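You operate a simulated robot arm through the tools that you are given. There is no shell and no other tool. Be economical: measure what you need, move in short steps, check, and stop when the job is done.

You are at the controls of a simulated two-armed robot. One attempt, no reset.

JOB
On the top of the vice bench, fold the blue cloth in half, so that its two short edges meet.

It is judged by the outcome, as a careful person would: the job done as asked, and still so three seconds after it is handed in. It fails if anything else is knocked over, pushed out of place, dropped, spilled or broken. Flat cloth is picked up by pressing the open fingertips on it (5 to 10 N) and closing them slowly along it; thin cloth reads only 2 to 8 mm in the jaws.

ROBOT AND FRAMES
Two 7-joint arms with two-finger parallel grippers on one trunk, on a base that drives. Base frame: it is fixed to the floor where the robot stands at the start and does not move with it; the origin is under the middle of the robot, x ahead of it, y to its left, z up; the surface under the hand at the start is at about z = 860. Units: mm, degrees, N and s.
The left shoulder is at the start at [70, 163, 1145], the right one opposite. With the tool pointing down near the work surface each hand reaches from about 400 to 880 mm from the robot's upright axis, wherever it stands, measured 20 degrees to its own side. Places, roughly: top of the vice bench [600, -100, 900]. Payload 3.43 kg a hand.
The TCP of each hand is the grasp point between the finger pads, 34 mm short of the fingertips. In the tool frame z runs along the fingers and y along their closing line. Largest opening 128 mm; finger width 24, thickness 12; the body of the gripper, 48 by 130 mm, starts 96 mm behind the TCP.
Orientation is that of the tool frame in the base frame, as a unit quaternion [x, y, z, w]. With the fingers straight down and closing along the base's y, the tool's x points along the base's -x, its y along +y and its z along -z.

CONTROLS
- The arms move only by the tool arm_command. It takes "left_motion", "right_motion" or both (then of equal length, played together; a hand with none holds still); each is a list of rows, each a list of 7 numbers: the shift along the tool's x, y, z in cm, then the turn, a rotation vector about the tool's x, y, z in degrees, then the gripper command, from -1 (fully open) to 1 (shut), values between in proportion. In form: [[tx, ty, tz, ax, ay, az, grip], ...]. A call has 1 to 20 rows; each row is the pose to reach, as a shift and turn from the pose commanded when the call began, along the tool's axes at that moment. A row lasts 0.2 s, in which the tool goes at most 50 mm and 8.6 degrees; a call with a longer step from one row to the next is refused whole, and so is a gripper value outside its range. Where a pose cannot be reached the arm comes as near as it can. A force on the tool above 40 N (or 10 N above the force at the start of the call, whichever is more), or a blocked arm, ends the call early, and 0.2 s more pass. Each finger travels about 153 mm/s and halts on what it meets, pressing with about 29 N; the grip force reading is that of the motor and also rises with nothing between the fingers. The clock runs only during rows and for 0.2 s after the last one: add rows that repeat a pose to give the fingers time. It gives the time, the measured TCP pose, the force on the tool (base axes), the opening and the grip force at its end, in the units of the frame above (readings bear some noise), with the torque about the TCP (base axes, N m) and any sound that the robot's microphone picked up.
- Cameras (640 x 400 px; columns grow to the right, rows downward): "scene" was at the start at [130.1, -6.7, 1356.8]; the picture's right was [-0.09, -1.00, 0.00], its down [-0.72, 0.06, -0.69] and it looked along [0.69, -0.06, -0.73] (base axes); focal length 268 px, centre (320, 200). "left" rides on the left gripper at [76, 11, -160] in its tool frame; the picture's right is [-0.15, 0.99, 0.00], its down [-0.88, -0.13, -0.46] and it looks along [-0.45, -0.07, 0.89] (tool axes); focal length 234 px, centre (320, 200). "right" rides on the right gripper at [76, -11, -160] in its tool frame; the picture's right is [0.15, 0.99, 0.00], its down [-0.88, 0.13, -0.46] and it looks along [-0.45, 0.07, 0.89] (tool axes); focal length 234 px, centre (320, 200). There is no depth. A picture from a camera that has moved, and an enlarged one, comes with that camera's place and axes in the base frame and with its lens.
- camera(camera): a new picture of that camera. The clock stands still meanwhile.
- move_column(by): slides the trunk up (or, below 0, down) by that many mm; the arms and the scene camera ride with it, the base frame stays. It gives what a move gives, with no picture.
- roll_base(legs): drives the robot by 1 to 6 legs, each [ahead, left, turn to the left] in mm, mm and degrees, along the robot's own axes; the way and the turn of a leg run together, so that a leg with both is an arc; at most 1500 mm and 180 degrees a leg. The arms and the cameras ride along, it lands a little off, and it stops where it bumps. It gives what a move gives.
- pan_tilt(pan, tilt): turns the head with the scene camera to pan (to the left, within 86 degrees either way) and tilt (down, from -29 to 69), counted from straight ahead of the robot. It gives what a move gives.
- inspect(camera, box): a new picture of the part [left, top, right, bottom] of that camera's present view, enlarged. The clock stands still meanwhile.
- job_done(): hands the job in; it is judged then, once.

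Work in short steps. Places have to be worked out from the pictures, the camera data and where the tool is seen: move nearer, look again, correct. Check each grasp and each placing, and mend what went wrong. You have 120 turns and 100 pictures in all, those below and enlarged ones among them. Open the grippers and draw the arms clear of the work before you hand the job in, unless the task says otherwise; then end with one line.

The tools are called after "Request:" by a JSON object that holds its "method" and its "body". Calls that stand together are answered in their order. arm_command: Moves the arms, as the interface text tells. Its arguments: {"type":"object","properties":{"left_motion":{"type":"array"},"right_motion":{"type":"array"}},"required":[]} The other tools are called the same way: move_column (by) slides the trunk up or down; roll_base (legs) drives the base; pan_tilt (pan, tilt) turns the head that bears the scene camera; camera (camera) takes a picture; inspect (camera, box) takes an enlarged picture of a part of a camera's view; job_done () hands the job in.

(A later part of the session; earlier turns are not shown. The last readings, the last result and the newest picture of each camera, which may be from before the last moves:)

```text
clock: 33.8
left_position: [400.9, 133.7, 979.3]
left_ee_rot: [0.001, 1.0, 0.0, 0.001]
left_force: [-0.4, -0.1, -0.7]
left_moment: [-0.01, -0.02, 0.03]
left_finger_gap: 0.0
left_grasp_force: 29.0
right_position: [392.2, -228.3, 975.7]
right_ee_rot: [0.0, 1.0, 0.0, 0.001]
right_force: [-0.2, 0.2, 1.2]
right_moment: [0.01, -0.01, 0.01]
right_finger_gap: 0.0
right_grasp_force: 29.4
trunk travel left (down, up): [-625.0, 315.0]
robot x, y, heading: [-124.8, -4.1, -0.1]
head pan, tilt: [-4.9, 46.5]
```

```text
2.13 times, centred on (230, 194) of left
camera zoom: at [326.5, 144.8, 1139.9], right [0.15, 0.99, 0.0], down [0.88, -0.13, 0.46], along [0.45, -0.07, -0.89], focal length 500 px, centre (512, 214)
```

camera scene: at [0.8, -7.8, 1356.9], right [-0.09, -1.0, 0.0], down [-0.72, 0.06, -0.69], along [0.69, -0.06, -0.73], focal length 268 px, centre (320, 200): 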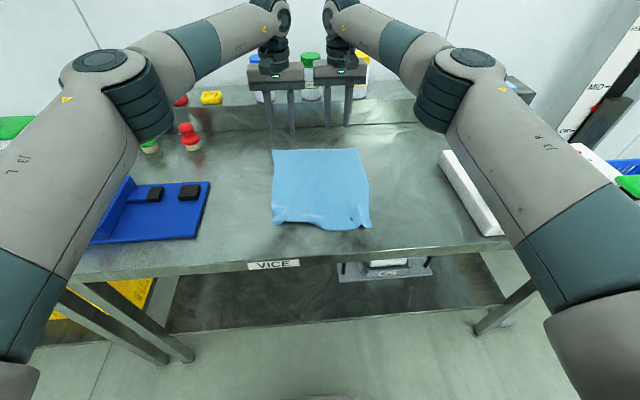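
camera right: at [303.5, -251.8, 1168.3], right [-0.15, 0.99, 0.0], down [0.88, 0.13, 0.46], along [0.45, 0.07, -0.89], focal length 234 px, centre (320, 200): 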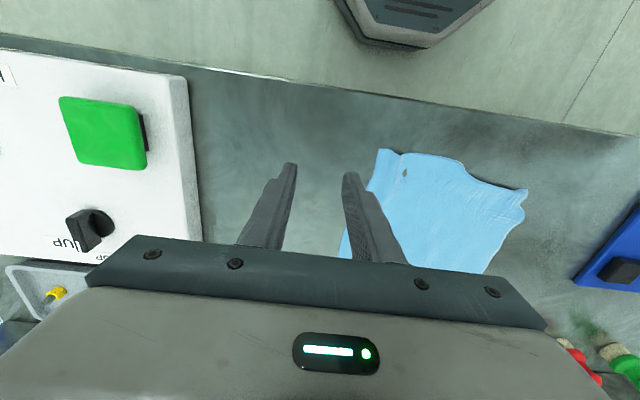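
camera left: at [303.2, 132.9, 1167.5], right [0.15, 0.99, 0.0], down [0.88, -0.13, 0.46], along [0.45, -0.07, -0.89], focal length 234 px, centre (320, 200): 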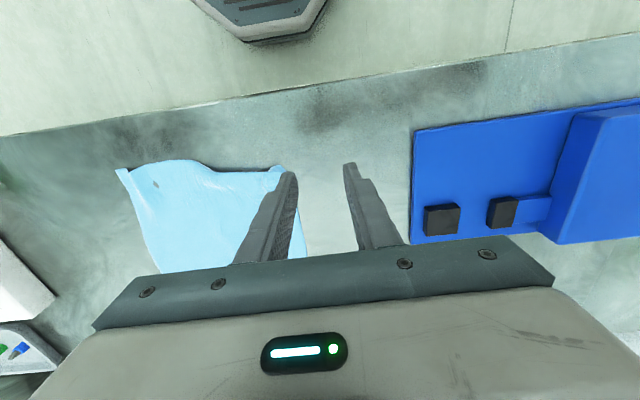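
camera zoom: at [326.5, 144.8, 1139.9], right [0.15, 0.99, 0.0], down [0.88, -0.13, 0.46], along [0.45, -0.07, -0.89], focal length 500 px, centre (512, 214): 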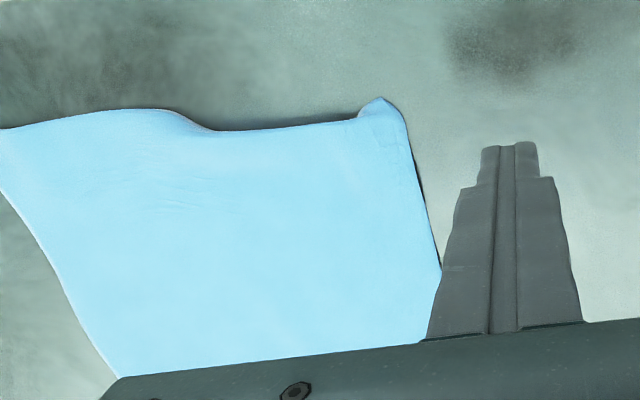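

The right side is flat again and the spot has vanished. The left corner is still about 24 mm inboard, at (384,61), so I press and drag it outward once more.

Request:
{"method": "arm_command", "body": {"left_motion": [[0, -4, 0, 0, 0, 0, 1], [0, -8.7, 0, 0, 0, 0, 1], [0, -8.7, 4, 0, 0, 0, 1], [0, -8.7, 7.5, 0, 0, 0, 1], [0, -8.7, 8.35, 0, 0, 0, 1], [0, -8.7, 8.4, 0, 0, 0, 1], [0, -8.7, 8.4, 0, 0, 0, 1]]}}

```text
clock: 35.5
left_position: [405.0, 44.9, 896.3]
left_ee_rot: [0.0, 1.0, -0.003, 0.004]
left_force: [-3.4, 0.7, 17.9]
left_moment: [-0.07, 0.3, -0.01]
left_finger_gap: 0.0
left_grasp_force: 29.0
right_position: [392.7, -228.7, 975.0]
right_ee_rot: [0.0, 1.0, -0.001, -0.001]
right_force: [-1.1, -0.6, -0.3]
right_moment: [0.0, 0.03, 0.01]
right_finger_gap: 0.3
right_grasp_force: 29.0
trunk travel left (down, up): [-625.0, 315.0]
robot x, y, heading: [-125.0, -0.9, 0.1]
head pan, tilt: [-4.9, 46.5]
stopped in row 7 (left hand): the force on the tool passed its limit at 42 N (the readings are from after the stop); the commanded pose is now the measured one
```

I ease off slightly to about 8 N, then drag outward.

Request:
{"method": "arm_command", "body": {"left_motion": [[0, 0, -0.06, 0, 0, 0, 1], [0, 0, -0.06, 0, 0, 0, 1], [0, 0.4, -0.06, 0, 0, 0, 1], [0.1, 0.8, -0.06, 0, 0, 0, 1], [0.1, 1.2, -0.06, 0, 0, 0, 1], [0.1, 1.6, -0.06, 0, 0, 0, 1], [0.1, 2.0, -0.06, 0, 0, 0, 1], [0.1, 2.4, -0.06, 0, 0, 0, 1], [0.1, 2.4, -0.06, 0, 0, 0, 1], [0, 2.4, -2, 0, 0, 0, 1], [0, 5, -6, 0, 0, 0, 1], [0, 9, -8.4, 0, 0, 0, 1]]}}

Request:
{"method": "inspect", "body": {"camera": "scene", "box": [240, 130, 400, 240]}}

Request:
{"method": "inspect", "body": {"camera": "left", "box": [80, 100, 380, 287]}}

```text
clock: 38.1
left_position: [406.6, 136.6, 977.7]
left_ee_rot: [0.001, 1.0, -0.003, 0.002]
left_force: [0.3, -0.3, 0.2]
left_moment: [0.0, 0.0, 0.01]
left_finger_gap: 0.0
left_grasp_force: 29.2
right_position: [395.1, -227.0, 976.0]
right_ee_rot: [0.002, 1.0, -0.001, 0.0]
right_force: [0.6, 0.1, -0.7]
right_moment: [-0.01, 0.01, 0.01]
right_finger_gap: 0.0
right_grasp_force: 28.8
trunk travel left (down, up): [-625.0, 315.0]
robot x, y, heading: [-127.2, 0.8, -0.2]
head pan, tilt: [-4.9, 46.5]
```

```text
3.64 times, centred on (320, 185) of scene
camera zoom: at [1.9, -4.9, 1356.7], right [-0.09, -1.0, 0.0], down [-0.72, 0.06, -0.69], along [0.69, -0.06, -0.73], focal length 974 px, centre (320, 254)
```

zoom: 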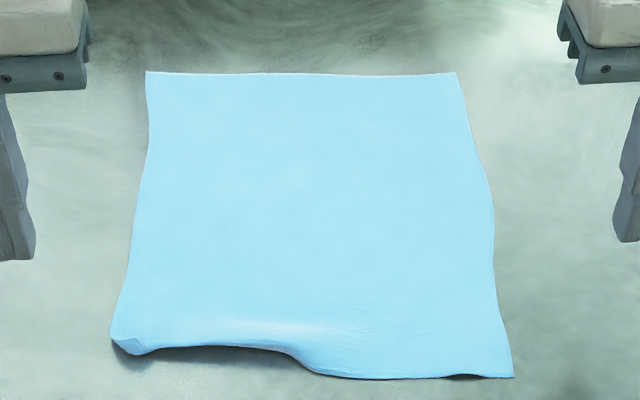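

```text
2.13 times, centred on (230, 194) of left
camera zoom: at [331.2, 148.5, 1138.7], right [0.15, 0.99, 0.0], down [0.88, -0.13, 0.46], along [0.46, -0.07, -0.89], focal length 500 px, centre (512, 214)
```

zoom: 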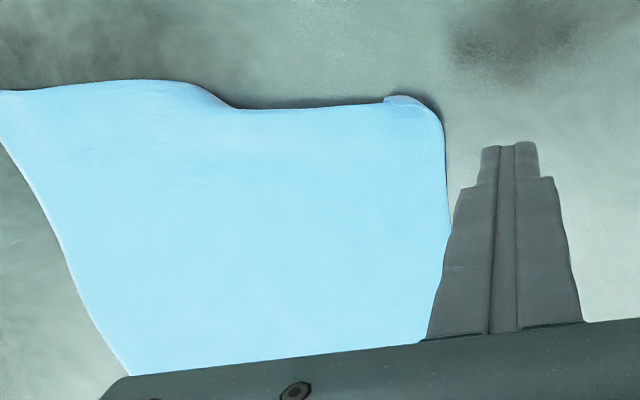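

The near-left edge strip, about y=-20 to 95, is now clearly tucked under by roughly 20 mm. I'll pinch the cloth just inboard of it with the left hand, lift it so the flap drops free, and relay it outward.

Request:
{"method": "arm_command", "body": {"left_motion": [[-0.5, -3.5, 0, 0, 0, 0, 0.7], [-1.0, -7, 0, 0, 0, 0, 0.375], [-1.35, -9.9, 0, 0, 0, 0, 0.375], [-1.35, -9.9, 4, 0, 0, 0, 0.375], [-1.35, -9.9, 7, 0, 0, 0, 0.375], [-1.35, -9.9, 7.9, 0, 0, 0, 0.375], [-1.35, -9.9, 8.0, 0, 0, 0, 0.375], [-1.35, -9.9, 8.0, 0, 0, 0, 0.375]]}}

```text
clock: 39.9
left_position: [419.9, 36.7, 898.2]
left_ee_rot: [0.0, 1.0, -0.002, 0.002]
left_force: [0.5, 0.2, -0.1]
left_moment: [-0.03, 0.0, 0.02]
left_finger_gap: 40.0
left_grasp_force: 0.0
right_position: [393.4, -227.8, 976.3]
right_ee_rot: [0.001, 1.0, 0.0, 0.0]
right_force: [0.9, -0.3, -0.3]
right_moment: [0.02, -0.03, 0.02]
right_finger_gap: 0.0
right_grasp_force: 29.1
trunk travel left (down, up): [-625.0, 315.0]
robot x, y, heading: [-129.9, -2.4, -0.1]
head pan, tilt: [-4.9, 46.5]
```

Request:
{"method": "arm_command", "body": {"left_motion": [[0, 0, 0.1, 0, 0, 0, 0.375], [0, 0, 0.18, 0, 0, 0, 0.375], [0, 0, 0.18, 0, 0, 0, 0.375]]}}

```text
clock: 40.7
left_position: [420.9, 37.3, 895.7]
left_ee_rot: [0.0, 1.0, -0.002, 0.003]
left_force: [-0.4, -0.5, 0.7]
left_moment: [-0.01, -0.03, -0.01]
left_finger_gap: 40.1
left_grasp_force: 0.1
right_position: [393.9, -228.0, 975.9]
right_ee_rot: [0.0, 1.0, 0.0, 0.0]
right_force: [0.2, -0.3, -0.4]
right_moment: [-0.03, -0.01, 0.04]
right_finger_gap: 0.0
right_grasp_force: 29.3
trunk travel left (down, up): [-625.0, 315.0]
robot x, y, heading: [-131.0, -0.5, 0.2]
head pan, tilt: [-4.9, 46.5]
```

Still no contact force, so I go 1 mm lower.

Request:
{"method": "arm_command", "body": {"left_motion": [[0, 0, 0.05, 0, 0, 0, 0.375], [0, 0, 0.08, 0, 0, 0, 0.375], [0, 0, 0.08, 0, 0, 0, 0.375]]}}

```text
clock: 41.5
left_position: [420.3, 36.7, 894.9]
left_ee_rot: [0.0, 1.0, -0.002, 0.003]
left_force: [-0.2, 0.0, 0.9]
left_moment: [0.04, 0.02, -0.02]
left_finger_gap: 40.0
left_grasp_force: 0.1
right_position: [393.4, -226.8, 976.4]
right_ee_rot: [0.001, 1.0, 0.0, 0.0]
right_force: [-0.3, -0.6, 0.0]
right_moment: [0.0, -0.03, 0.0]
right_finger_gap: 0.0
right_grasp_force: 28.8
trunk travel left (down, up): [-625.0, 315.0]
robot x, y, heading: [-130.7, 1.3, -0.3]
head pan, tilt: [-4.9, 46.5]
```

Request:
{"method": "arm_command", "body": {"left_motion": [[0, 0, 0.05, 0, 0, 0, 0.375], [0, 0, 0.1, 0, 0, 0, 0.375], [0, 0, 0.1, 0, 0, 0, 0.375]]}}

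```text
clock: 42.3
left_position: [419.3, 35.6, 894.7]
left_ee_rot: [0.0, 1.0, -0.002, 0.003]
left_force: [2.3, 0.3, 5.5]
left_moment: [0.16, -0.04, -0.04]
left_finger_gap: 40.1
left_grasp_force: 0.2
right_position: [392.8, -228.1, 975.9]
right_ee_rot: [0.001, 1.0, 0.0, -0.001]
right_force: [0.7, 0.6, 0.6]
right_moment: [0.0, -0.01, 0.01]
right_finger_gap: 0.1
right_grasp_force: 29.0
trunk travel left (down, up): [-625.0, 315.0]
robot x, y, heading: [-129.7, -2.6, -0.1]
head pan, tilt: [-4.9, 46.5]
```

Contact is at 5.5 N. I add a touch more pressure and close slowly.

Request:
{"method": "arm_command", "body": {"left_motion": [[0, 0, 0.02, 0, 0, 0, 0.4], [0, 0, 0.02, 0, 0, 0, 0.435], [0, 0, 0.02, 0, 0, 0, 0.47], [0, 0, 0.02, 0, 0, 0, 0.505], [0, 0, 0.02, 0, 0, 0, 0.54], [0, 0, 0.02, 0, 0, 0, 0.575], [0, 0, 0.02, 0, 0, 0, 0.61], [0, 0, 0.02, 0, 0, 0, 0.645], [0, 0, 0.02, 0, 0, 0, 0.68], [0, 0, 0.02, 0, 0, 0, 0.715], [0, 0, 0.02, 0, 0, 0, 0.75], [0, 0, 0.02, 0, 0, 0, 0.785], [0, 0, 0.02, 0, 0, 0, 0.82], [0, 0, 0.02, 0, 0, 0, 0.855], [0, 0, 0.02, 0, 0, 0, 0.89], [0, 0, 0.02, 0, 0, 0, 0.925], [0, 0, 0.02, 0, 0, 0, 0.96], [0, 0, 0.02, 0, 0, 0, 1], [0, 0, 0.02, 0, 0, 0, 1]]}}

```text
clock: 46.3
left_position: [419.1, 38.2, 895.9]
left_ee_rot: [0.0, 1.0, -0.001, 0.004]
left_force: [0.7, -0.1, 10.2]
left_moment: [0.02, 0.06, 0.0]
left_finger_gap: 2.2
left_grasp_force: 29.4
right_position: [393.2, -229.2, 976.3]
right_ee_rot: [0.001, 1.0, 0.001, 0.0]
right_force: [0.4, 0.3, -0.2]
right_moment: [0.02, -0.01, 0.02]
right_finger_gap: 0.0
right_grasp_force: 29.1
trunk travel left (down, up): [-625.0, 315.0]
robot x, y, heading: [-129.9, -3.7, -0.2]
head pan, tilt: [-4.9, 46.5]
```

The cloth is gripped (2.2 mm). I lift 70 mm and look.

Request:
{"method": "arm_command", "body": {"left_motion": [[0, 0, -1, 0, 0, 0, 1], [0, 0, -3, 0, 0, 0, 1], [0, 0, -5, 0, 0, 0, 1], [0, 0, -7, 0, 0, 0, 1], [0, 0, -7, 0, 0, 0, 1]]}}

Request:
{"method": "camera", "body": {"camera": "scene"}}

Request:
{"method": "camera", "body": {"camera": "left"}}

Request:
{"method": "camera", "body": {"camera": "right"}}

```text
clock: 47.5
left_position: [418.4, 36.0, 964.4]
left_ee_rot: [-0.001, 1.0, -0.001, 0.003]
left_force: [0.9, 0.9, -0.7]
left_moment: [0.02, -0.02, 0.0]
left_finger_gap: 2.0
left_grasp_force: 29.5
right_position: [394.2, -228.6, 975.4]
right_ee_rot: [0.0, 1.0, 0.0, 0.0]
right_force: [0.2, 0.0, 0.0]
right_moment: [-0.04, 0.0, 0.02]
right_finger_gap: 0.1
right_grasp_force: 29.3
trunk travel left (down, up): [-625.0, 315.0]
robot x, y, heading: [-126.9, 1.4, -0.3]
head pan, tilt: [-4.9, 46.5]
```

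```text
68 pictures are left
camera scene: at [2.5, -6.9, 1356.7], right [-0.09, -1.0, 0.0], down [-0.72, 0.06, -0.69], along [0.68, -0.06, -0.73], focal length 268 px, centre (320, 200)
```

scene: 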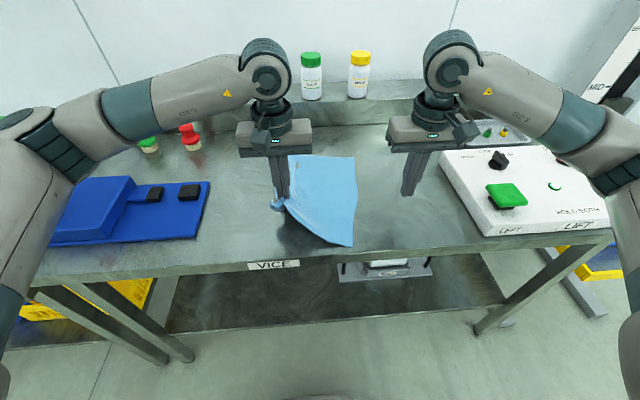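

```text
67 pictures are left
camera left: at [343.3, 48.4, 1124.9], right [0.15, 0.99, 0.0], down [0.88, -0.13, 0.46], along [0.46, -0.07, -0.89], focal length 234 px, centre (320, 200)
```

left: 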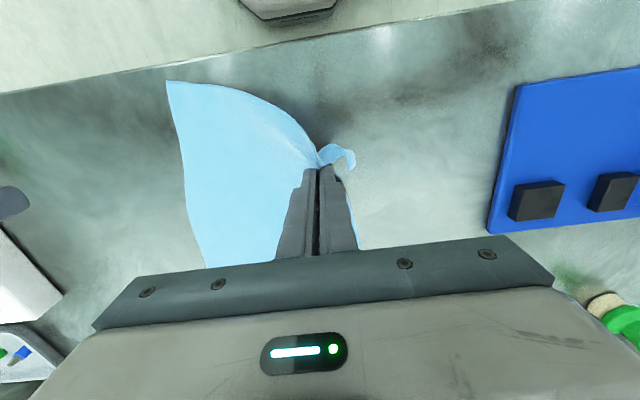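

```text
66 pictures are left
camera right: at [319.8, -239.6, 1135.1], right [-0.15, 0.99, 0.0], down [0.88, 0.13, 0.46], along [0.45, 0.07, -0.89], focal length 234 px, centre (320, 200)
```

right: 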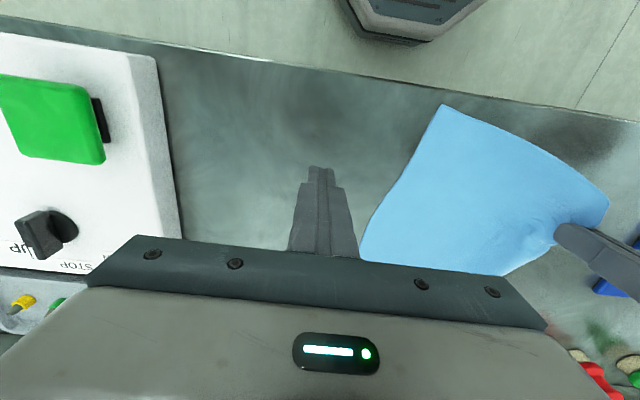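

The edge seems free and hangs from the jaws. I lift a bit more, then lower while moving slightly forward and outward so the flap trails towards the near side.

Request:
{"method": "arm_command", "body": {"left_motion": [[0, 0, -1.5, 0, 0, 0, 1], [0, 0, -3, 0, 0, 0, 1], [0, 0, -3, 0, 0, 0, 1], [0, 0, -3, 0, 0, 0, 1], [-0.2, 0.2, -1.5, 0, 0, 0, 1], [-0.4, 0.4, 0, 0, 0, 0, 1], [-0.6, 0.6, 1.5, 0, 0, 0, 1], [-0.9, 0.9, 3, 0, 0, 0, 1], [-1.2, 1, 4.5, 0, 0, 0, 1], [-1.4, 1, 5.6, 0, 0, 0, 1]]}}

Request:
{"method": "camera", "body": {"camera": "left"}}

Request:
{"method": "inspect", "body": {"camera": "scene", "box": [230, 130, 410, 260]}}

```text
clock: 49.7
left_position: [433.8, 45.4, 907.3]
left_ee_rot: [0.0, 1.0, -0.001, 0.002]
left_force: [-0.6, -0.1, 0.8]
left_moment: [-0.01, 0.02, 0.03]
left_finger_gap: 2.3
left_grasp_force: 28.7
right_position: [393.7, -228.3, 975.3]
right_ee_rot: [0.001, 1.0, 0.001, 0.0]
right_force: [-1.4, -0.2, 0.5]
right_moment: [0.02, -0.02, 0.0]
right_finger_gap: 0.0
right_grasp_force: 29.4
trunk travel left (down, up): [-625.0, 315.0]
robot x, y, heading: [-126.5, 0.2, -0.2]
head pan, tilt: [-4.9, 46.5]
```

```text
65 pictures are left
camera left: at [358.2, 58.5, 1069.1], right [0.15, 0.99, 0.0], down [0.88, -0.13, 0.46], along [0.46, -0.07, -0.89], focal length 234 px, centre (320, 200)
```

left: 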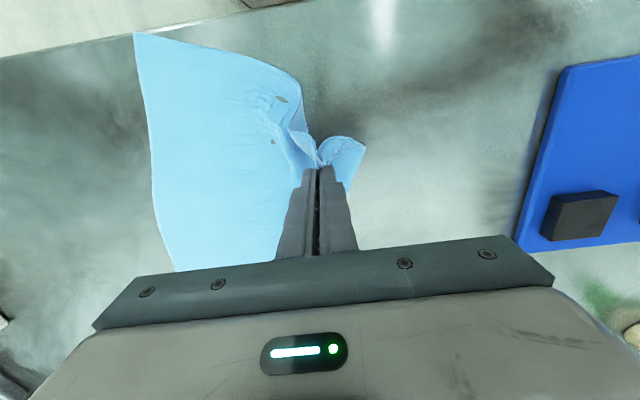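

```text
3.08 times, centred on (320, 195) of scene
camera zoom: at [2.2, -6.8, 1356.8], right [-0.09, -1.0, 0.0], down [-0.72, 0.06, -0.69], along [0.69, -0.06, -0.73], focal length 824 px, centre (320, 215)
```

zoom: 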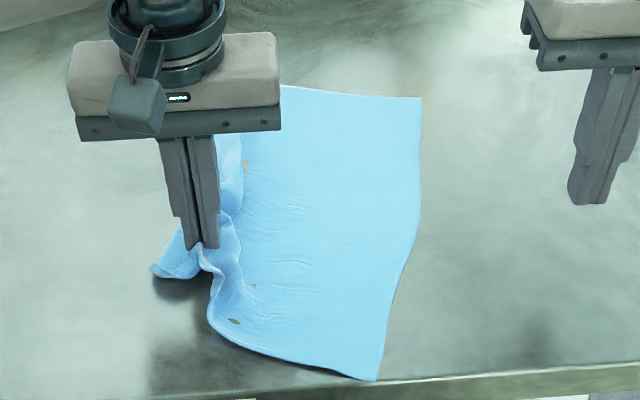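

The tuck is out: the edge now runs continuously from the corner, through the pinch, to the right corner. I pull the pinch outward to take up the slack, lower it, and open slowly against the bench to spread the pucker.

Request:
{"method": "arm_command", "body": {"left_motion": [[0.3, 0.8, 0, 0, 0, 0, 1], [0.6, 1.6, 0, 0, 0, 0, 1], [0.9, 2.4, 0.4, 0, 0, 0, 1], [1.2, 3.2, 0.8, 0, 0, 0, 1], [1.2, 3.4, 1.15, 0, 0, 0, 1], [1.2, 3.4, 1.15, 0, 0, 0, 0.95], [1.2, 3.4, 1.15, 0, 0, 0, 0.88], [1.2, 3.4, 1.15, 0, 0, 0, 0.8], [1.2, 3.4, 1.15, 0, 0, 0, 0.7], [1.2, 3.4, 1.15, 0, 0, 0, 0.6], [1.2, 3.4, 1.15, 0, 0, 0, 0.5], [1.2, 3.4, 1.15, 0, 0, 0, 0.4], [1.2, 3.4, 1.15, 0, 0, 0, 0.3], [1.2, 3.4, 1.15, 0, 0, 0, 0.2], [1.2, 3.4, 0, 0, 0, 0, 0.2], [1.2, 3.4, -3, 0, 0, 0, 0.2], [1.2, 7, -6, 0, 0, 0, 0.4], [1.2, 11, -9, 0, 0, 0, 1]]}}

Request:
{"method": "inspect", "body": {"camera": "scene", "box": [230, 130, 410, 260]}}

Request:
{"method": "camera", "body": {"camera": "left"}}

```text
clock: 53.5
left_position: [421.1, 158.3, 996.9]
left_ee_rot: [0.001, 1.0, -0.002, 0.003]
left_force: [0.0, 0.1, 1.2]
left_moment: [0.01, -0.03, 0.0]
left_finger_gap: 0.0
left_grasp_force: 29.2
right_position: [392.6, -227.8, 976.5]
right_ee_rot: [0.0, 1.0, 0.0, 0.0]
right_force: [0.1, 0.3, -0.5]
right_moment: [0.02, 0.0, -0.01]
right_finger_gap: 0.2
right_grasp_force: 28.9
trunk travel left (down, up): [-625.0, 315.0]
robot x, y, heading: [-126.3, 1.1, -0.3]
head pan, tilt: [-4.9, 46.5]
```

```text
3.08 times, centred on (320, 195) of scene
camera zoom: at [1.2, -5.8, 1356.9], right [-0.09, -1.0, 0.0], down [-0.72, 0.06, -0.69], along [0.69, -0.06, -0.73], focal length 824 px, centre (320, 215)
```

zoom: 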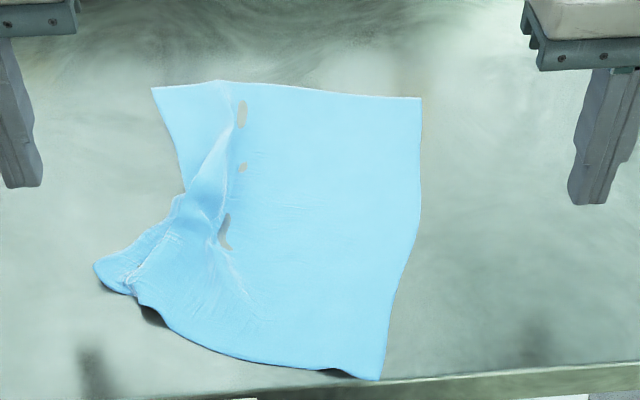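

```text
62 pictures are left
camera left: at [345.4, 170.3, 1157.7], right [0.15, 0.99, 0.0], down [0.88, -0.13, 0.46], along [0.46, -0.07, -0.89], focal length 234 px, centre (320, 200)
```

left: 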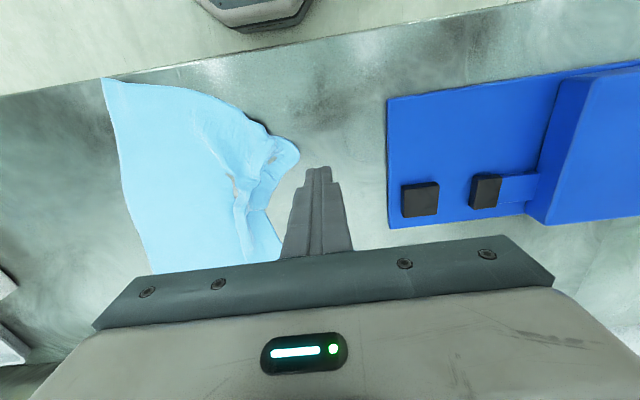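

That dragged the cloth to about 15° of rotation and left a ridge. The right and far edges are straight, but the near-left corner sits at about (430,133) instead of about (346,181). I look closer at that corner.

Request:
{"method": "inspect", "body": {"camera": "left", "box": [90, 70, 330, 270]}}

Request:
{"method": "inspect", "body": {"camera": "scene", "box": [245, 165, 325, 240]}}

```text
2.00 times, centred on (210, 170) of left
camera zoom: at [345.4, 170.3, 1157.7], right [0.15, 0.99, 0.0], down [0.88, -0.13, 0.46], along [0.46, -0.07, -0.89], focal length 468 px, centre (540, 260)
```

zoom: 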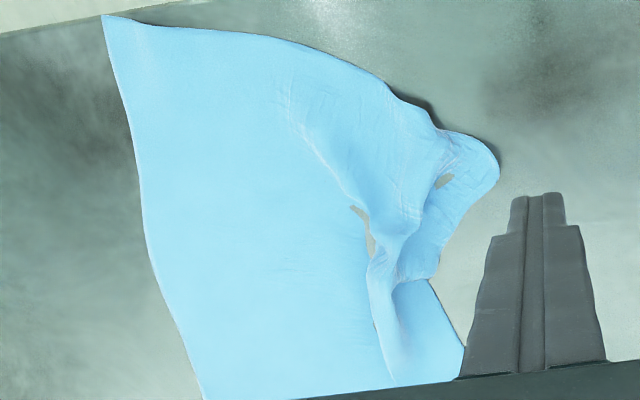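

```text
5.33 times, centred on (285, 202) of scene
camera zoom: at [1.2, -5.8, 1356.9], right [-0.09, -1.0, 0.0], down [-0.72, 0.06, -0.69], along [0.69, -0.06, -0.73], focal length 1428 px, centre (507, 187)
```

zoom: 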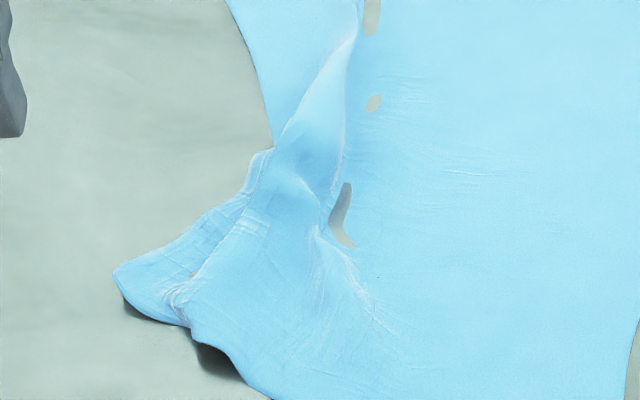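

The corner is crumpled with its tip curled. I pinch the crumple with the left hand at about (426,92).

Request:
{"method": "arm_command", "body": {"left_motion": [[-0.2, -2.5, 0, 0, 0, 0, 0.6], [-0.4, -5, 0, 0, 0, 0, 0.3], [-0.5, -6.6, 2, 0, 0, 0, 0.3], [-0.5, -6.6, 5, 0, 0, 0, 0.3], [-0.5, -6.6, 8, 0, 0, 0, 0.3], [-0.5, -6.6, 9.6, 0, 0, 0, 0.3], [-0.5, -6.6, 10.0, 0, 0, 0, 0.3], [-0.5, -6.6, 10.1, 0, 0, 0, 0.3]]}}

```text
clock: 55.3
left_position: [426.0, 89.1, 897.4]
left_ee_rot: [0.0, 1.0, -0.001, 0.002]
left_force: [-0.5, -0.2, -0.6]
left_moment: [0.04, 0.02, 0.0]
left_finger_gap: 44.8
left_grasp_force: 0.0
right_position: [392.3, -229.1, 975.4]
right_ee_rot: [0.0, 1.0, 0.0, 0.0]
right_force: [-0.2, -1.4, -0.3]
right_moment: [0.01, 0.02, -0.01]
right_finger_gap: 0.2
right_grasp_force: 28.9
trunk travel left (down, up): [-625.0, 315.0]
robot x, y, heading: [-126.5, 1.5, 0.0]
head pan, tilt: [-4.9, 46.5]
```

Request:
{"method": "arm_command", "body": {"left_motion": [[0, 0, 0.1, 0, 0, 0, 0.3], [0, 0, 0.2, 0, 0, 0, 0.3], [0, 0, 0.25, 0, 0, 0, 0.3], [0, 0, 0.25, 0, 0, 0, 0.3]]}}

```text
clock: 56.3
left_position: [426.0, 90.7, 894.9]
left_ee_rot: [0.0, 1.0, -0.003, 0.004]
left_force: [0.5, 0.0, 4.3]
left_moment: [0.12, -0.01, -0.03]
left_finger_gap: 44.5
left_grasp_force: 0.1
right_position: [394.3, -229.2, 976.4]
right_ee_rot: [0.001, 1.0, 0.0, 0.0]
right_force: [0.3, -0.3, 0.5]
right_moment: [-0.01, -0.01, 0.0]
right_finger_gap: 0.0
right_grasp_force: 29.1
trunk travel left (down, up): [-625.0, 315.0]
robot x, y, heading: [-125.6, -1.8, -0.2]
head pan, tilt: [-4.9, 46.5]
```

Contact is at 4.3 N. I close slowly with slightly more pressure.

Request:
{"method": "arm_command", "body": {"left_motion": [[0, 0, 0.03, 0, 0, 0, 0.33], [0, 0, 0.03, 0, 0, 0, 0.37], [0, 0, 0.03, 0, 0, 0, 0.41], [0, 0, 0.03, 0, 0, 0, 0.45], [0, 0, 0.03, 0, 0, 0, 0.49], [0, 0, 0.03, 0, 0, 0, 0.53], [0, 0, 0.03, 0, 0, 0, 0.57], [0, 0, 0.03, 0, 0, 0, 0.61], [0, 0, 0.03, 0, 0, 0, 0.65], [0, 0, 0.03, 0, 0, 0, 0.69], [0, 0, 0.03, 0, 0, 0, 0.73], [0, 0, 0.03, 0, 0, 0, 0.77], [0, 0, 0.03, 0, 0, 0, 0.81], [0, 0, 0.03, 0, 0, 0, 0.85], [0, 0, 0.03, 0, 0, 0, 0.89], [0, 0, 0.03, 0, 0, 0, 0.93], [0, 0, 0.03, 0, 0, 0, 0.97], [0, 0, 0.03, 0, 0, 0, 1], [0, 0, 0.03, 0, 0, 0, 1]]}}

```text
clock: 60.3
left_position: [425.4, 89.9, 895.4]
left_ee_rot: [0.0, 1.0, -0.001, 0.003]
left_force: [0.4, 3.0, 19.3]
left_moment: [0.24, 0.11, 0.01]
left_finger_gap: 2.9
left_grasp_force: 29.0
right_position: [393.2, -229.0, 977.0]
right_ee_rot: [0.001, 1.0, 0.0, 0.001]
right_force: [-0.9, -0.2, 1.0]
right_moment: [0.01, -0.01, -0.01]
right_finger_gap: 0.0
right_grasp_force: 28.5
trunk travel left (down, up): [-625.0, 315.0]
robot x, y, heading: [-129.2, 0.6, -0.1]
head pan, tilt: [-4.9, 46.5]
```

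The cloth is gripped (2.9 mm). I lift 110 mm while moving outward and towards the robot, to pull the left side taut.

Request:
{"method": "arm_command", "body": {"left_motion": [[0, 0, -2, 0, 0, 0, 1], [0, 0, -5, 0, 0, 0, 1], [1, 0.5, -8, 0, 0, 0, 1], [2, 1, -11, 0, 0, 0, 1], [3, 1.5, -11, 0, 0, 0, 1], [4, 2, -11, 0, 0, 0, 1], [4, 2, -11, 0, 0, 0, 1]]}}

Request:
{"method": "camera", "body": {"camera": "scene"}}

Request:
{"method": "camera", "body": {"camera": "left"}}

```text
clock: 61.9
left_position: [386.3, 109.7, 1006.0]
left_ee_rot: [-0.001, 1.0, -0.002, 0.003]
left_force: [0.1, -0.6, 0.7]
left_moment: [0.0, 0.01, -0.03]
left_finger_gap: 2.9
left_grasp_force: 29.0
right_position: [394.6, -228.3, 976.1]
right_ee_rot: [0.001, 1.0, 0.0, 0.0]
right_force: [0.5, 0.6, -0.1]
right_moment: [0.02, 0.0, -0.02]
right_finger_gap: 0.0
right_grasp_force: 29.0
trunk travel left (down, up): [-625.0, 315.0]
robot x, y, heading: [-130.2, 1.6, -0.2]
head pan, tilt: [-4.9, 46.5]
```

```text
59 pictures are left
camera scene: at [2.3, -7.1, 1356.8], right [-0.09, -1.0, 0.0], down [-0.72, 0.06, -0.69], along [0.69, -0.06, -0.73], focal length 268 px, centre (320, 200)
```

scene: 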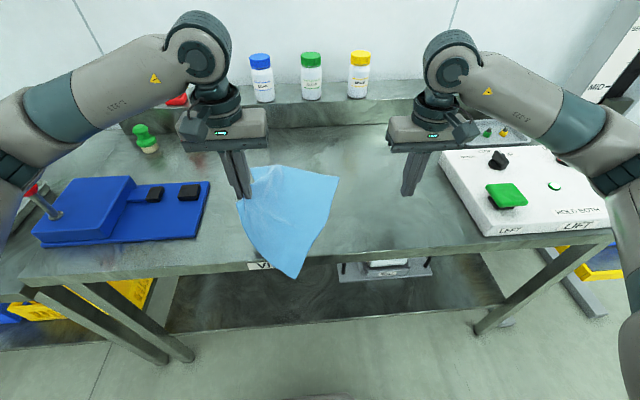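

```text
58 pictures are left
camera left: at [310.2, 121.1, 1165.7], right [0.15, 0.99, 0.0], down [0.88, -0.13, 0.46], along [0.46, -0.07, -0.89], focal length 234 px, centre (320, 200)
```

left: 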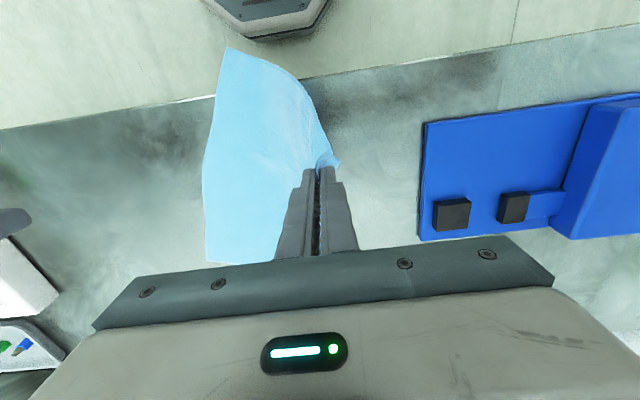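

The cloth is straight now but rotated about 24°, with its right near corner overhanging the bench front. Pressing and dragging moved the cloth cleanly before, so I'll press with the right hand near the far-right corner (about (555,-105)) and pull it back onto the bench. The left keeps its corner.

Request:
{"method": "arm_command", "body": {"right_motion": [[-3.5, 2.5, 0, 0, 0, 0, 1], [-7, 5.5, 0, 0, 0, 0, 1], [-10.5, 9, 0, 0, 0, 0, 1], [-13, 12, 0, 0, 0, 0, 1], [-14.2, 14.8, 0, 0, 0, 0, 1], [-14.2, 14.8, 4, 0, 0, 0, 1], [-14.2, 14.8, 7, 0, 0, 0, 1], [-14.2, 14.8, 7.9, 0, 0, 0, 1], [-14.2, 14.8, 8.0, 0, 0, 0, 1]]}}

Request:
{"method": "camera", "body": {"camera": "right"}}

```text
clock: 63.9
left_position: [385.9, 110.1, 1004.9]
left_ee_rot: [0.0, 1.0, -0.002, 0.003]
left_force: [0.1, -0.6, 0.0]
left_moment: [-0.03, 0.05, -0.05]
left_finger_gap: 2.7
left_grasp_force: 29.0
right_position: [537.2, -81.4, 895.7]
right_ee_rot: [-0.001, 1.0, 0.0, 0.0]
right_force: [0.4, 0.9, 0.6]
right_moment: [0.01, -0.01, -0.01]
right_finger_gap: 0.0
right_grasp_force: 29.6
trunk travel left (down, up): [-625.0, 315.0]
robot x, y, heading: [-129.1, 1.0, 0.1]
head pan, tilt: [-4.9, 46.5]
```

```text
57 pictures are left
camera right: at [462.5, -92.3, 1055.7], right [-0.15, 0.99, 0.0], down [0.88, 0.13, 0.46], along [0.45, 0.07, -0.89], focal length 234 px, centre (320, 200)
```

right: 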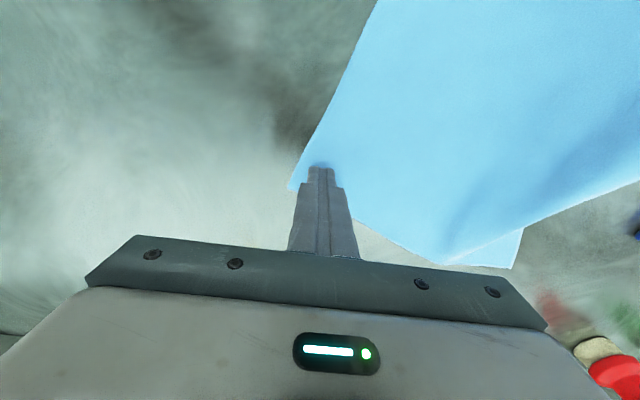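

Request:
{"method": "arm_command", "body": {"right_motion": [[0, 0, 0.1, 0, 0, 0, 1], [0, 0, 0.15, 0, 0, 0, 1], [0, 0, 0.15, 0, 0, 0, 1]]}}

```text
clock: 64.7
left_position: [385.7, 111.1, 1005.7]
left_ee_rot: [-0.001, 1.0, -0.002, 0.002]
left_force: [1.0, -0.2, -0.1]
left_moment: [0.02, 0.01, -0.01]
left_finger_gap: 3.0
left_grasp_force: 29.1
right_position: [536.0, -80.1, 895.9]
right_ee_rot: [0.001, 1.0, 0.0, 0.0]
right_force: [3.4, 0.6, 10.5]
right_moment: [-0.01, -0.08, 0.01]
right_finger_gap: 0.0
right_grasp_force: 28.8
trunk travel left (down, up): [-625.0, 315.0]
robot x, y, heading: [-132.2, 0.7, -0.2]
head pan, tilt: [-4.9, 46.5]
```

The right hand presses at 10 N. I drag it by (+80,-60) slowly, with the left lowering and following.

Request:
{"method": "arm_command", "body": {"left_motion": [[-0.2, -0.3, 0.3, 0, 0, 0, 1], [-0.4, -0.6, 0.6, 0, 0, 0, 1], [-0.6, -0.9, 0.9, 0, 0, 0, 1], [-0.8, -1.2, 1.2, 0, 0, 0, 1], [-1.0, -1.5, 1.5, 0, 0, 0, 1], [-1.2, -1.8, 1.8, 0, 0, 0, 1], [-1.4, -2.1, 2.1, 0, 0, 0, 1], [-1.6, -2.4, 2.4, 0, 0, 0, 1], [-1.8, -2.7, 2.7, 0, 0, 0, 1], [-2, -3, 3, 0, 0, 0, 1]], "right_motion": [[-0.8, -0.6, 0, 0, 0, 0, 1], [-1.6, -1.2, 0, 0, 0, 0, 1], [-2.4, -1.8, 0, 0, 0, 0, 1], [-3.2, -2.4, 0, 0, 0, 0, 1], [-4, -3, 0, 0, 0, 0, 1], [-4.8, -3.6, 0, 0, 0, 0, 1], [-5.6, -4.2, 0, 0, 0, 0, 1], [-6.4, -4.8, 0, 0, 0, 0, 1], [-7.2, -5.4, 0, 0, 0, 0, 1], [-8, -6, 0, 0, 0, 0, 1]]}}

Request:
{"method": "camera", "body": {"camera": "scene"}}

```text
clock: 66.9
left_position: [405.9, 81.3, 975.1]
left_ee_rot: [0.0, 1.0, -0.002, 0.004]
left_force: [0.7, -2.1, -0.2]
left_moment: [0.03, -0.06, 0.01]
left_finger_gap: 2.9
left_grasp_force: 28.9
right_position: [614.0, -140.2, 895.5]
right_ee_rot: [0.0, 1.0, 0.0, 0.001]
right_force: [-3.3, 3.9, 14.4]
right_moment: [0.12, 0.13, 0.02]
right_finger_gap: 0.0
right_grasp_force: 29.4
trunk travel left (down, up): [-625.0, 315.0]
robot x, y, heading: [-126.4, -3.3, 0.1]
head pan, tilt: [-4.9, 46.5]
```

```text
56 pictures are left
camera scene: at [0.0, -6.3, 1357.1], right [-0.09, -1.0, 0.0], down [-0.72, 0.06, -0.69], along [0.69, -0.06, -0.72], focal length 268 px, centre (320, 200)
```

scene: 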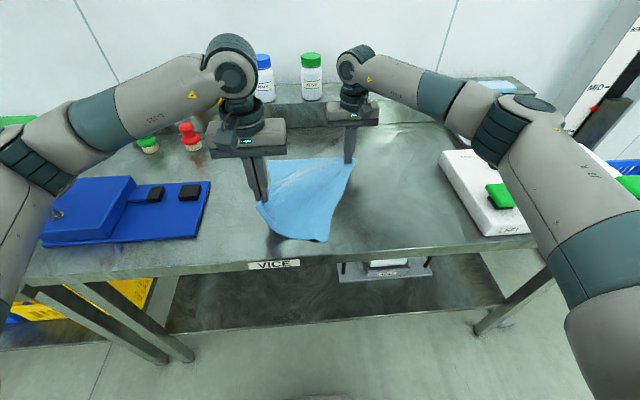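

This works well: the cloth is back on the bench and rotating square. I continue by (+60,-40).

Request:
{"method": "arm_command", "body": {"left_motion": [[-0.1, -0.1, 0.3, 0, 0, 0, 1], [-0.2, -0.2, 0.6, 0, 0, 0, 1], [-0.3, -0.3, 0.9, 0, 0, 0, 1], [-0.4, -0.4, 1.2, 0, 0, 0, 1], [-0.5, -0.5, 1.5, 0, 0, 0, 1], [-0.6, -0.6, 1.8, 0, 0, 0, 1], [-0.7, -0.7, 2.1, 0, 0, 0, 1], [-0.8, -0.8, 2.4, 0, 0, 0, 1]], "right_motion": [[-0.7, -0.5, -0.02, 0, 0, 0, 1], [-1.5, -1, -0.02, 0, 0, 0, 1], [-2.2, -1.5, -0.02, 0, 0, 0, 1], [-3, -2, -0.02, 0, 0, 0, 1], [-3.7, -2.5, -0.02, 0, 0, 0, 1], [-4.5, -3, -0.02, 0, 0, 0, 1], [-5.2, -3.5, -0.02, 0, 0, 0, 1], [-6, -4, -0.02, 0, 0, 0, 1]]}}

Request:
{"method": "camera", "body": {"camera": "scene"}}

Request:
{"method": "camera", "body": {"camera": "left"}}

```text
clock: 68.7
left_position: [412.9, 73.3, 953.5]
left_ee_rot: [0.001, 1.0, -0.003, 0.004]
left_force: [6.3, -5.9, -1.0]
left_moment: [-0.28, -0.23, -0.02]
left_finger_gap: 2.9
left_grasp_force: 28.5
right_position: [672.9, -180.2, 895.7]
right_ee_rot: [0.001, 1.0, 0.0, 0.001]
right_force: [-10.6, 8.6, 18.8]
right_moment: [0.37, 0.52, -0.03]
right_finger_gap: 0.1
right_grasp_force: 28.7
trunk travel left (down, up): [-625.0, 315.0]
robot x, y, heading: [-127.3, 1.5, 0.1]
head pan, tilt: [-4.9, 46.5]
```

```text
55 pictures are left
camera scene: at [-0.9, -5.8, 1357.2], right [-0.09, -1.0, 0.0], down [-0.72, 0.06, -0.69], along [0.69, -0.06, -0.72], focal length 268 px, centre (320, 200)
```

scene: 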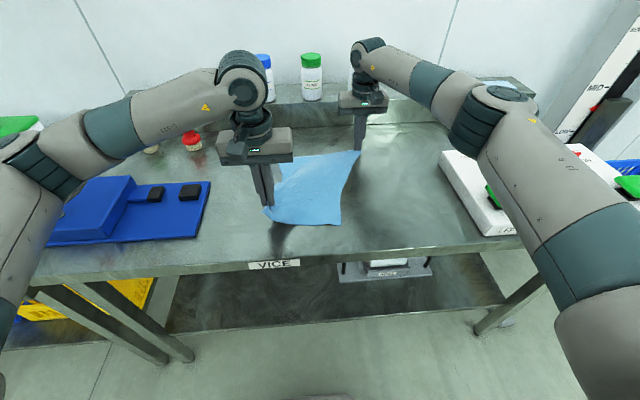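

```text
54 pictures are left
camera left: at [336.2, 84.7, 1112.6], right [0.15, 0.99, 0.0], down [0.88, -0.13, 0.46], along [0.46, -0.07, -0.89], focal length 234 px, centre (320, 200)
```

left: 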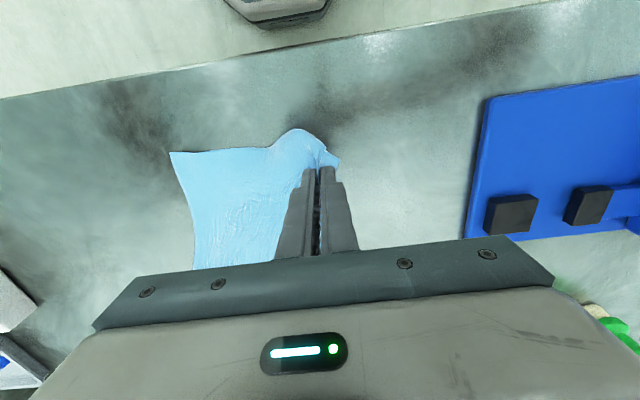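

The diagonal is now taut. With the right hand anchoring, I lower the left corner, moving slightly inward at touchdown so the tip lies outward, then open gently and lift.

Request:
{"method": "arm_command", "body": {"left_motion": [[0, 0, 1, 0, 0, 0, 1], [0, 0, 2, 0, 0, 0, 1], [-0.2, -0.1, 3, 0, 0, 0, 1], [-0.5, -0.3, 4, 0, 0, 0, 1], [-0.8, -0.5, 5, 0, 0, 0, 1], [-0.9, -0.6, 5.5, 0, 0, 0, 1], [-0.9, -0.6, 5.5, 0, 0, 0, 0.9], [-0.9, -0.6, 5.5, 0, 0, 0, 0.8], [-0.9, -0.6, 5.5, 0, 0, 0, 0.7], [-0.9, -0.6, 5.5, 0, 0, 0, 0.6], [-0.9, -0.6, 5.5, 0, 0, 0, 0.5], [-0.9, -0.6, 5.5, 0, 0, 0, 0.4], [-0.9, -0.6, 4.5, 0, 0, 0, 0.3], [-0.9, -0.6, 2, 0, 0, 0, 0.3], [-0.9, 1, -1, 0, 0, 0, 0.5], [-0.9, 5, -3, 0, 0, 0, 1], [-0.9, 9, -3, 0, 0, 0, 1]]}}

Request:
{"method": "inspect", "body": {"camera": "scene", "box": [230, 120, 410, 250]}}

Request:
{"method": "camera", "body": {"camera": "left"}}

```text
clock: 72.3
left_position: [420.2, 163.9, 980.9]
left_ee_rot: [0.0, 1.0, -0.003, 0.003]
left_force: [0.7, 0.1, 0.6]
left_moment: [0.03, 0.02, 0.0]
left_finger_gap: 0.2
left_grasp_force: 28.9
right_position: [674.0, -181.1, 896.4]
right_ee_rot: [0.001, 1.0, -0.001, 0.0]
right_force: [-1.3, 0.7, 23.1]
right_moment: [0.11, 0.19, 0.01]
right_finger_gap: 0.0
right_grasp_force: 28.8
trunk travel left (down, up): [-625.0, 315.0]
robot x, y, heading: [-125.3, 2.9, -0.4]
head pan, tilt: [-4.9, 46.5]
```

```text
3.08 times, centred on (320, 185) of scene
camera zoom: at [-0.9, -4.7, 1357.2], right [-0.09, -1.0, 0.0], down [-0.72, 0.06, -0.69], along [0.69, -0.06, -0.72], focal length 824 px, centre (320, 246)
```

zoom: 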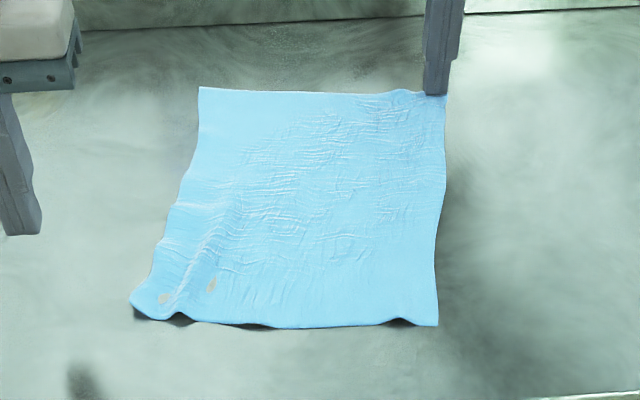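

```text
52 pictures are left
camera left: at [344.5, 176.1, 1141.6], right [0.15, 0.99, 0.0], down [0.88, -0.13, 0.46], along [0.46, -0.07, -0.89], focal length 234 px, centre (320, 200)
```

left: 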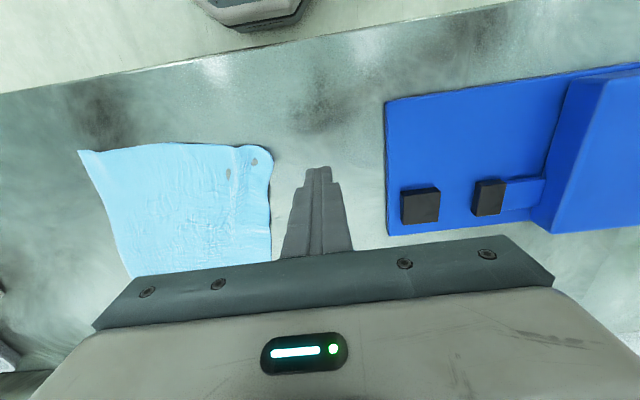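

The cloth is nearly square and lies flat again, with the near-left corner about 35 mm short. I check that corner and lift the right hand.

Request:
{"method": "arm_command", "body": {"right_motion": [[0, 0, -2, 0, 0, 0, 1], [0, 0, -6, 0, 0, 0, 1], [0, -3, -8, 0, 0, 0, 1]]}}

Request:
{"method": "inspect", "body": {"camera": "left", "box": [70, 110, 310, 260]}}

Request:
{"method": "inspect", "body": {"camera": "scene", "box": [250, 170, 370, 240]}}

```text
clock: 73.1
left_position: [422.4, 160.1, 979.4]
left_ee_rot: [-0.001, 1.0, -0.001, 0.003]
left_force: [-0.2, 0.0, -0.1]
left_moment: [0.01, 0.02, 0.04]
left_finger_gap: 0.0
left_grasp_force: 28.7
right_position: [677.6, -213.9, 972.8]
right_ee_rot: [0.001, 1.0, 0.001, -0.001]
right_force: [0.5, -0.2, -0.3]
right_moment: [0.02, 0.0, 0.03]
right_finger_gap: 0.0
right_grasp_force: 28.9
trunk travel left (down, up): [-625.0, 315.0]
robot x, y, heading: [-129.8, 1.8, 0.1]
head pan, tilt: [-4.9, 46.5]
```

```text
2.67 times, centred on (190, 185) of left
camera zoom: at [347.2, 172.2, 1140.5], right [0.15, 0.99, 0.0], down [0.88, -0.13, 0.46], along [0.46, -0.07, -0.89], focal length 624 px, centre (667, 240)
```

zoom: 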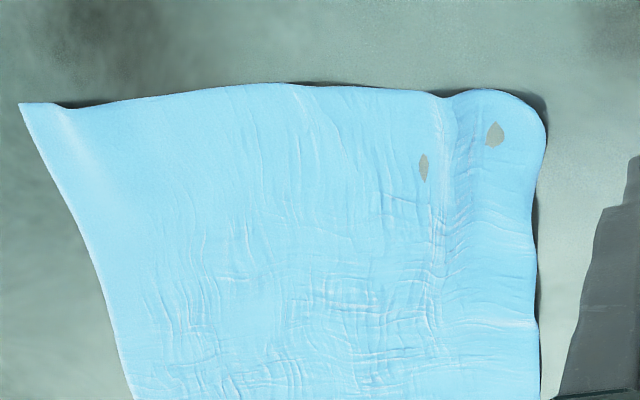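

```text
5.33 times, centred on (310, 205) of scene
camera zoom: at [2.5, -9.1, 1356.6], right [-0.09, -1.0, 0.0], down [-0.72, 0.06, -0.69], along [0.68, -0.06, -0.73], focal length 1428 px, centre (373, 173)
```

zoom: 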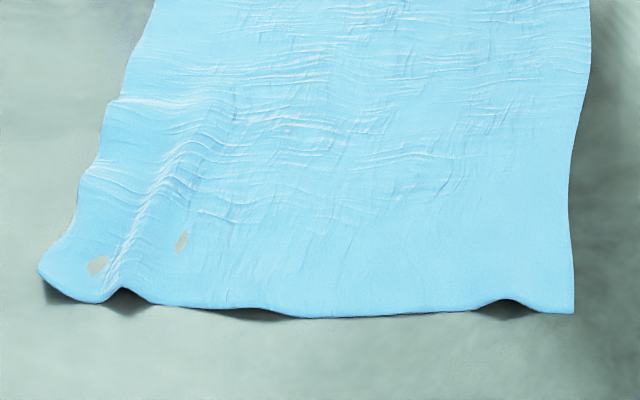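

The near-left tip is rounded, so about 25 mm is tucked under. Dragging a tucked flap outward only lengthens it. Instead I pinch inboard, lift, and lay the tip down while moving inward a long way so it unrolls.

Request:
{"method": "arm_command", "body": {"left_motion": [[-1, -3, 0, 0, 0, 0, 0.7], [-2, -6, 0, 0, 0, 0, 0.3], [-3, -8.8, 2, 0, 0, 0, 0.3], [-3, -8.8, 5, 0, 0, 0, 0.3], [-3, -8.8, 7.5, 0, 0, 0, 0.3], [-3, -8.8, 8.3, 0, 0, 0, 0.3], [-3, -8.8, 8.4, 0, 0, 0, 0.3], [-3, -8.8, 8.4, 0, 0, 0, 0.3]]}}

```text
clock: 74.9
left_position: [451.9, 75.2, 896.5]
left_ee_rot: [0.0, 1.0, -0.002, 0.002]
left_force: [0.4, -0.2, 0.3]
left_moment: [-0.01, 0.04, 0.01]
left_finger_gap: 44.8
left_grasp_force: 0.0
right_position: [676.1, -212.0, 972.9]
right_ee_rot: [0.001, 1.0, 0.0, 0.0]
right_force: [0.5, -0.1, 0.0]
right_moment: [-0.01, 0.01, -0.01]
right_finger_gap: 0.1
right_grasp_force: 28.7
trunk travel left (down, up): [-625.0, 315.0]
robot x, y, heading: [-128.6, -5.3, -0.1]
head pan, tilt: [-4.9, 46.5]
```

Request:
{"method": "arm_command", "body": {"left_motion": [[0, 0, 0.1, 0, 0, 0, 0.3], [0, 0, 0.18, 0, 0, 0, 0.3], [0, 0, 0.18, 0, 0, 0, 0.3]]}}

```text
clock: 75.7
left_position: [454.3, 74.5, 895.5]
left_ee_rot: [0.0, 1.0, -0.002, 0.003]
left_force: [-0.7, -0.5, 1.6]
left_moment: [0.05, 0.04, 0.04]
left_finger_gap: 44.8
left_grasp_force: 0.1
right_position: [677.1, -212.2, 973.2]
right_ee_rot: [0.0, 1.0, 0.0, 0.0]
right_force: [0.3, 0.4, 0.0]
right_moment: [-0.04, 0.04, 0.0]
right_finger_gap: 0.0
right_grasp_force: 28.7
trunk travel left (down, up): [-625.0, 315.0]
robot x, y, heading: [-125.8, 0.3, -0.2]
head pan, tilt: [-4.9, 46.5]
```

I press 0.7 mm further and close slowly.

Request:
{"method": "arm_command", "body": {"left_motion": [[0, 0, 0.07, 0, 0, 0, 0.3], [0, 0, 0.07, 0, 0, 0, 0.34], [0, 0, 0.07, 0, 0, 0, 0.38], [0, 0, 0.07, 0, 0, 0, 0.42], [0, 0, 0.07, 0, 0, 0, 0.46], [0, 0, 0.07, 0, 0, 0, 0.5], [0, 0, 0.07, 0, 0, 0, 0.54], [0, 0, 0.07, 0, 0, 0, 0.58], [0, 0, 0.07, 0, 0, 0, 0.62], [0, 0, 0.07, 0, 0, 0, 0.66], [0, 0, 0.07, 0, 0, 0, 0.7], [0, 0, 0.07, 0, 0, 0, 0.74], [0, 0, 0.07, 0, 0, 0, 0.78], [0, 0, 0.07, 0, 0, 0, 0.82], [0, 0, 0.07, 0, 0, 0, 0.86], [0, 0, 0.07, 0, 0, 0, 0.9], [0, 0, 0.07, 0, 0, 0, 0.94], [0, 0, 0.07, 0, 0, 0, 0.98], [0, 0, 0.07, 0, 0, 0, 1], [0, 0, 0.07, 0, 0, 0, 1]]}}

```text
clock: 79.9
left_position: [453.8, 74.1, 896.2]
left_ee_rot: [-0.001, 1.0, -0.001, 0.004]
left_force: [0.3, -0.4, 16.4]
left_moment: [-0.03, 0.13, 0.02]
left_finger_gap: 2.4
left_grasp_force: 29.0
right_position: [675.5, -210.9, 974.3]
right_ee_rot: [0.0, 1.0, -0.001, 0.0]
right_force: [0.8, -0.5, -0.5]
right_moment: [-0.02, -0.01, 0.0]
right_finger_gap: 0.0
right_grasp_force: 29.1
trunk travel left (down, up): [-625.0, 315.0]
robot x, y, heading: [-128.4, -2.0, -0.1]
head pan, tilt: [-4.9, 46.5]
```

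The grip is good. I lift 90 mm and look at the flap.

Request:
{"method": "arm_command", "body": {"left_motion": [[0, 0, -2, 0, 0, 0, 1], [0, 0, -5, 0, 0, 0, 1], [0.5, 0.5, -8, 0, 0, 0, 1], [1, 1, -9, 0, 0, 0, 1], [1, 1, -9, 0, 0, 0, 1]]}}

Request:
{"method": "inspect", "body": {"camera": "left", "box": [140, 70, 420, 260]}}

Request:
{"method": "inspect", "body": {"camera": "scene", "box": [210, 110, 410, 250]}}

```text
clock: 81.1
left_position: [441.4, 84.7, 984.9]
left_ee_rot: [0.0, 1.0, -0.001, 0.002]
left_force: [0.6, 0.2, 0.0]
left_moment: [0.01, -0.01, 0.02]
left_finger_gap: 2.5
left_grasp_force: 28.6
right_position: [677.8, -210.9, 973.4]
right_ee_rot: [0.0, 1.0, 0.0, 0.0]
right_force: [-0.2, 0.0, 0.6]
right_moment: [0.02, -0.01, 0.01]
right_finger_gap: 0.1
right_grasp_force: 29.1
trunk travel left (down, up): [-625.0, 315.0]
robot x, y, heading: [-127.3, -2.5, -0.1]
head pan, tilt: [-4.9, 46.5]
```

```text
2.11 times, centred on (280, 165) of left
camera zoom: at [366.4, 96.3, 1145.2], right [0.15, 0.99, 0.0], down [0.88, -0.13, 0.46], along [0.46, -0.07, -0.89], focal length 493 px, centre (404, 274)
```

zoom: 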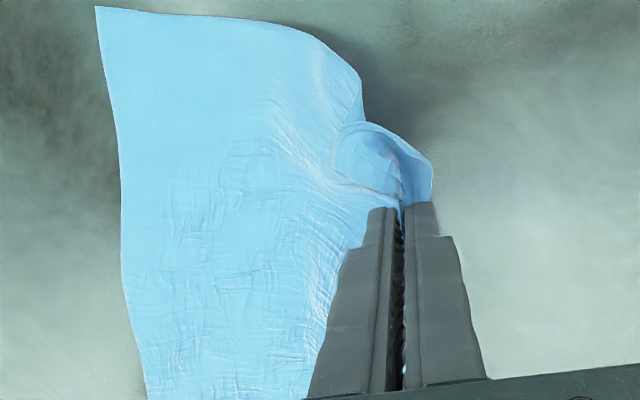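

```text
2.86 times, centred on (310, 180) of scene
camera zoom: at [2.4, -7.0, 1356.8], right [-0.09, -1.0, 0.0], down [-0.72, 0.06, -0.69], along [0.69, -0.06, -0.73], focal length 765 px, centre (349, 257)
```

zoom: 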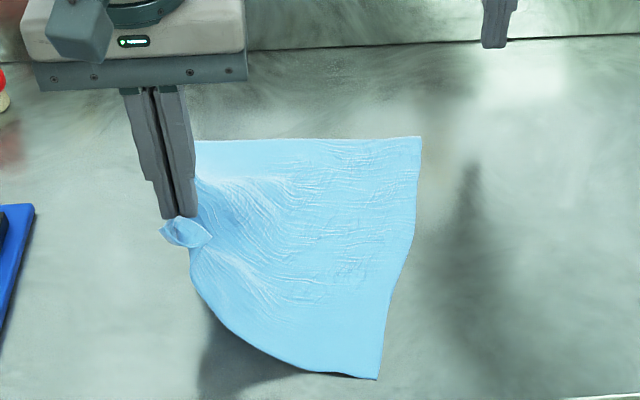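

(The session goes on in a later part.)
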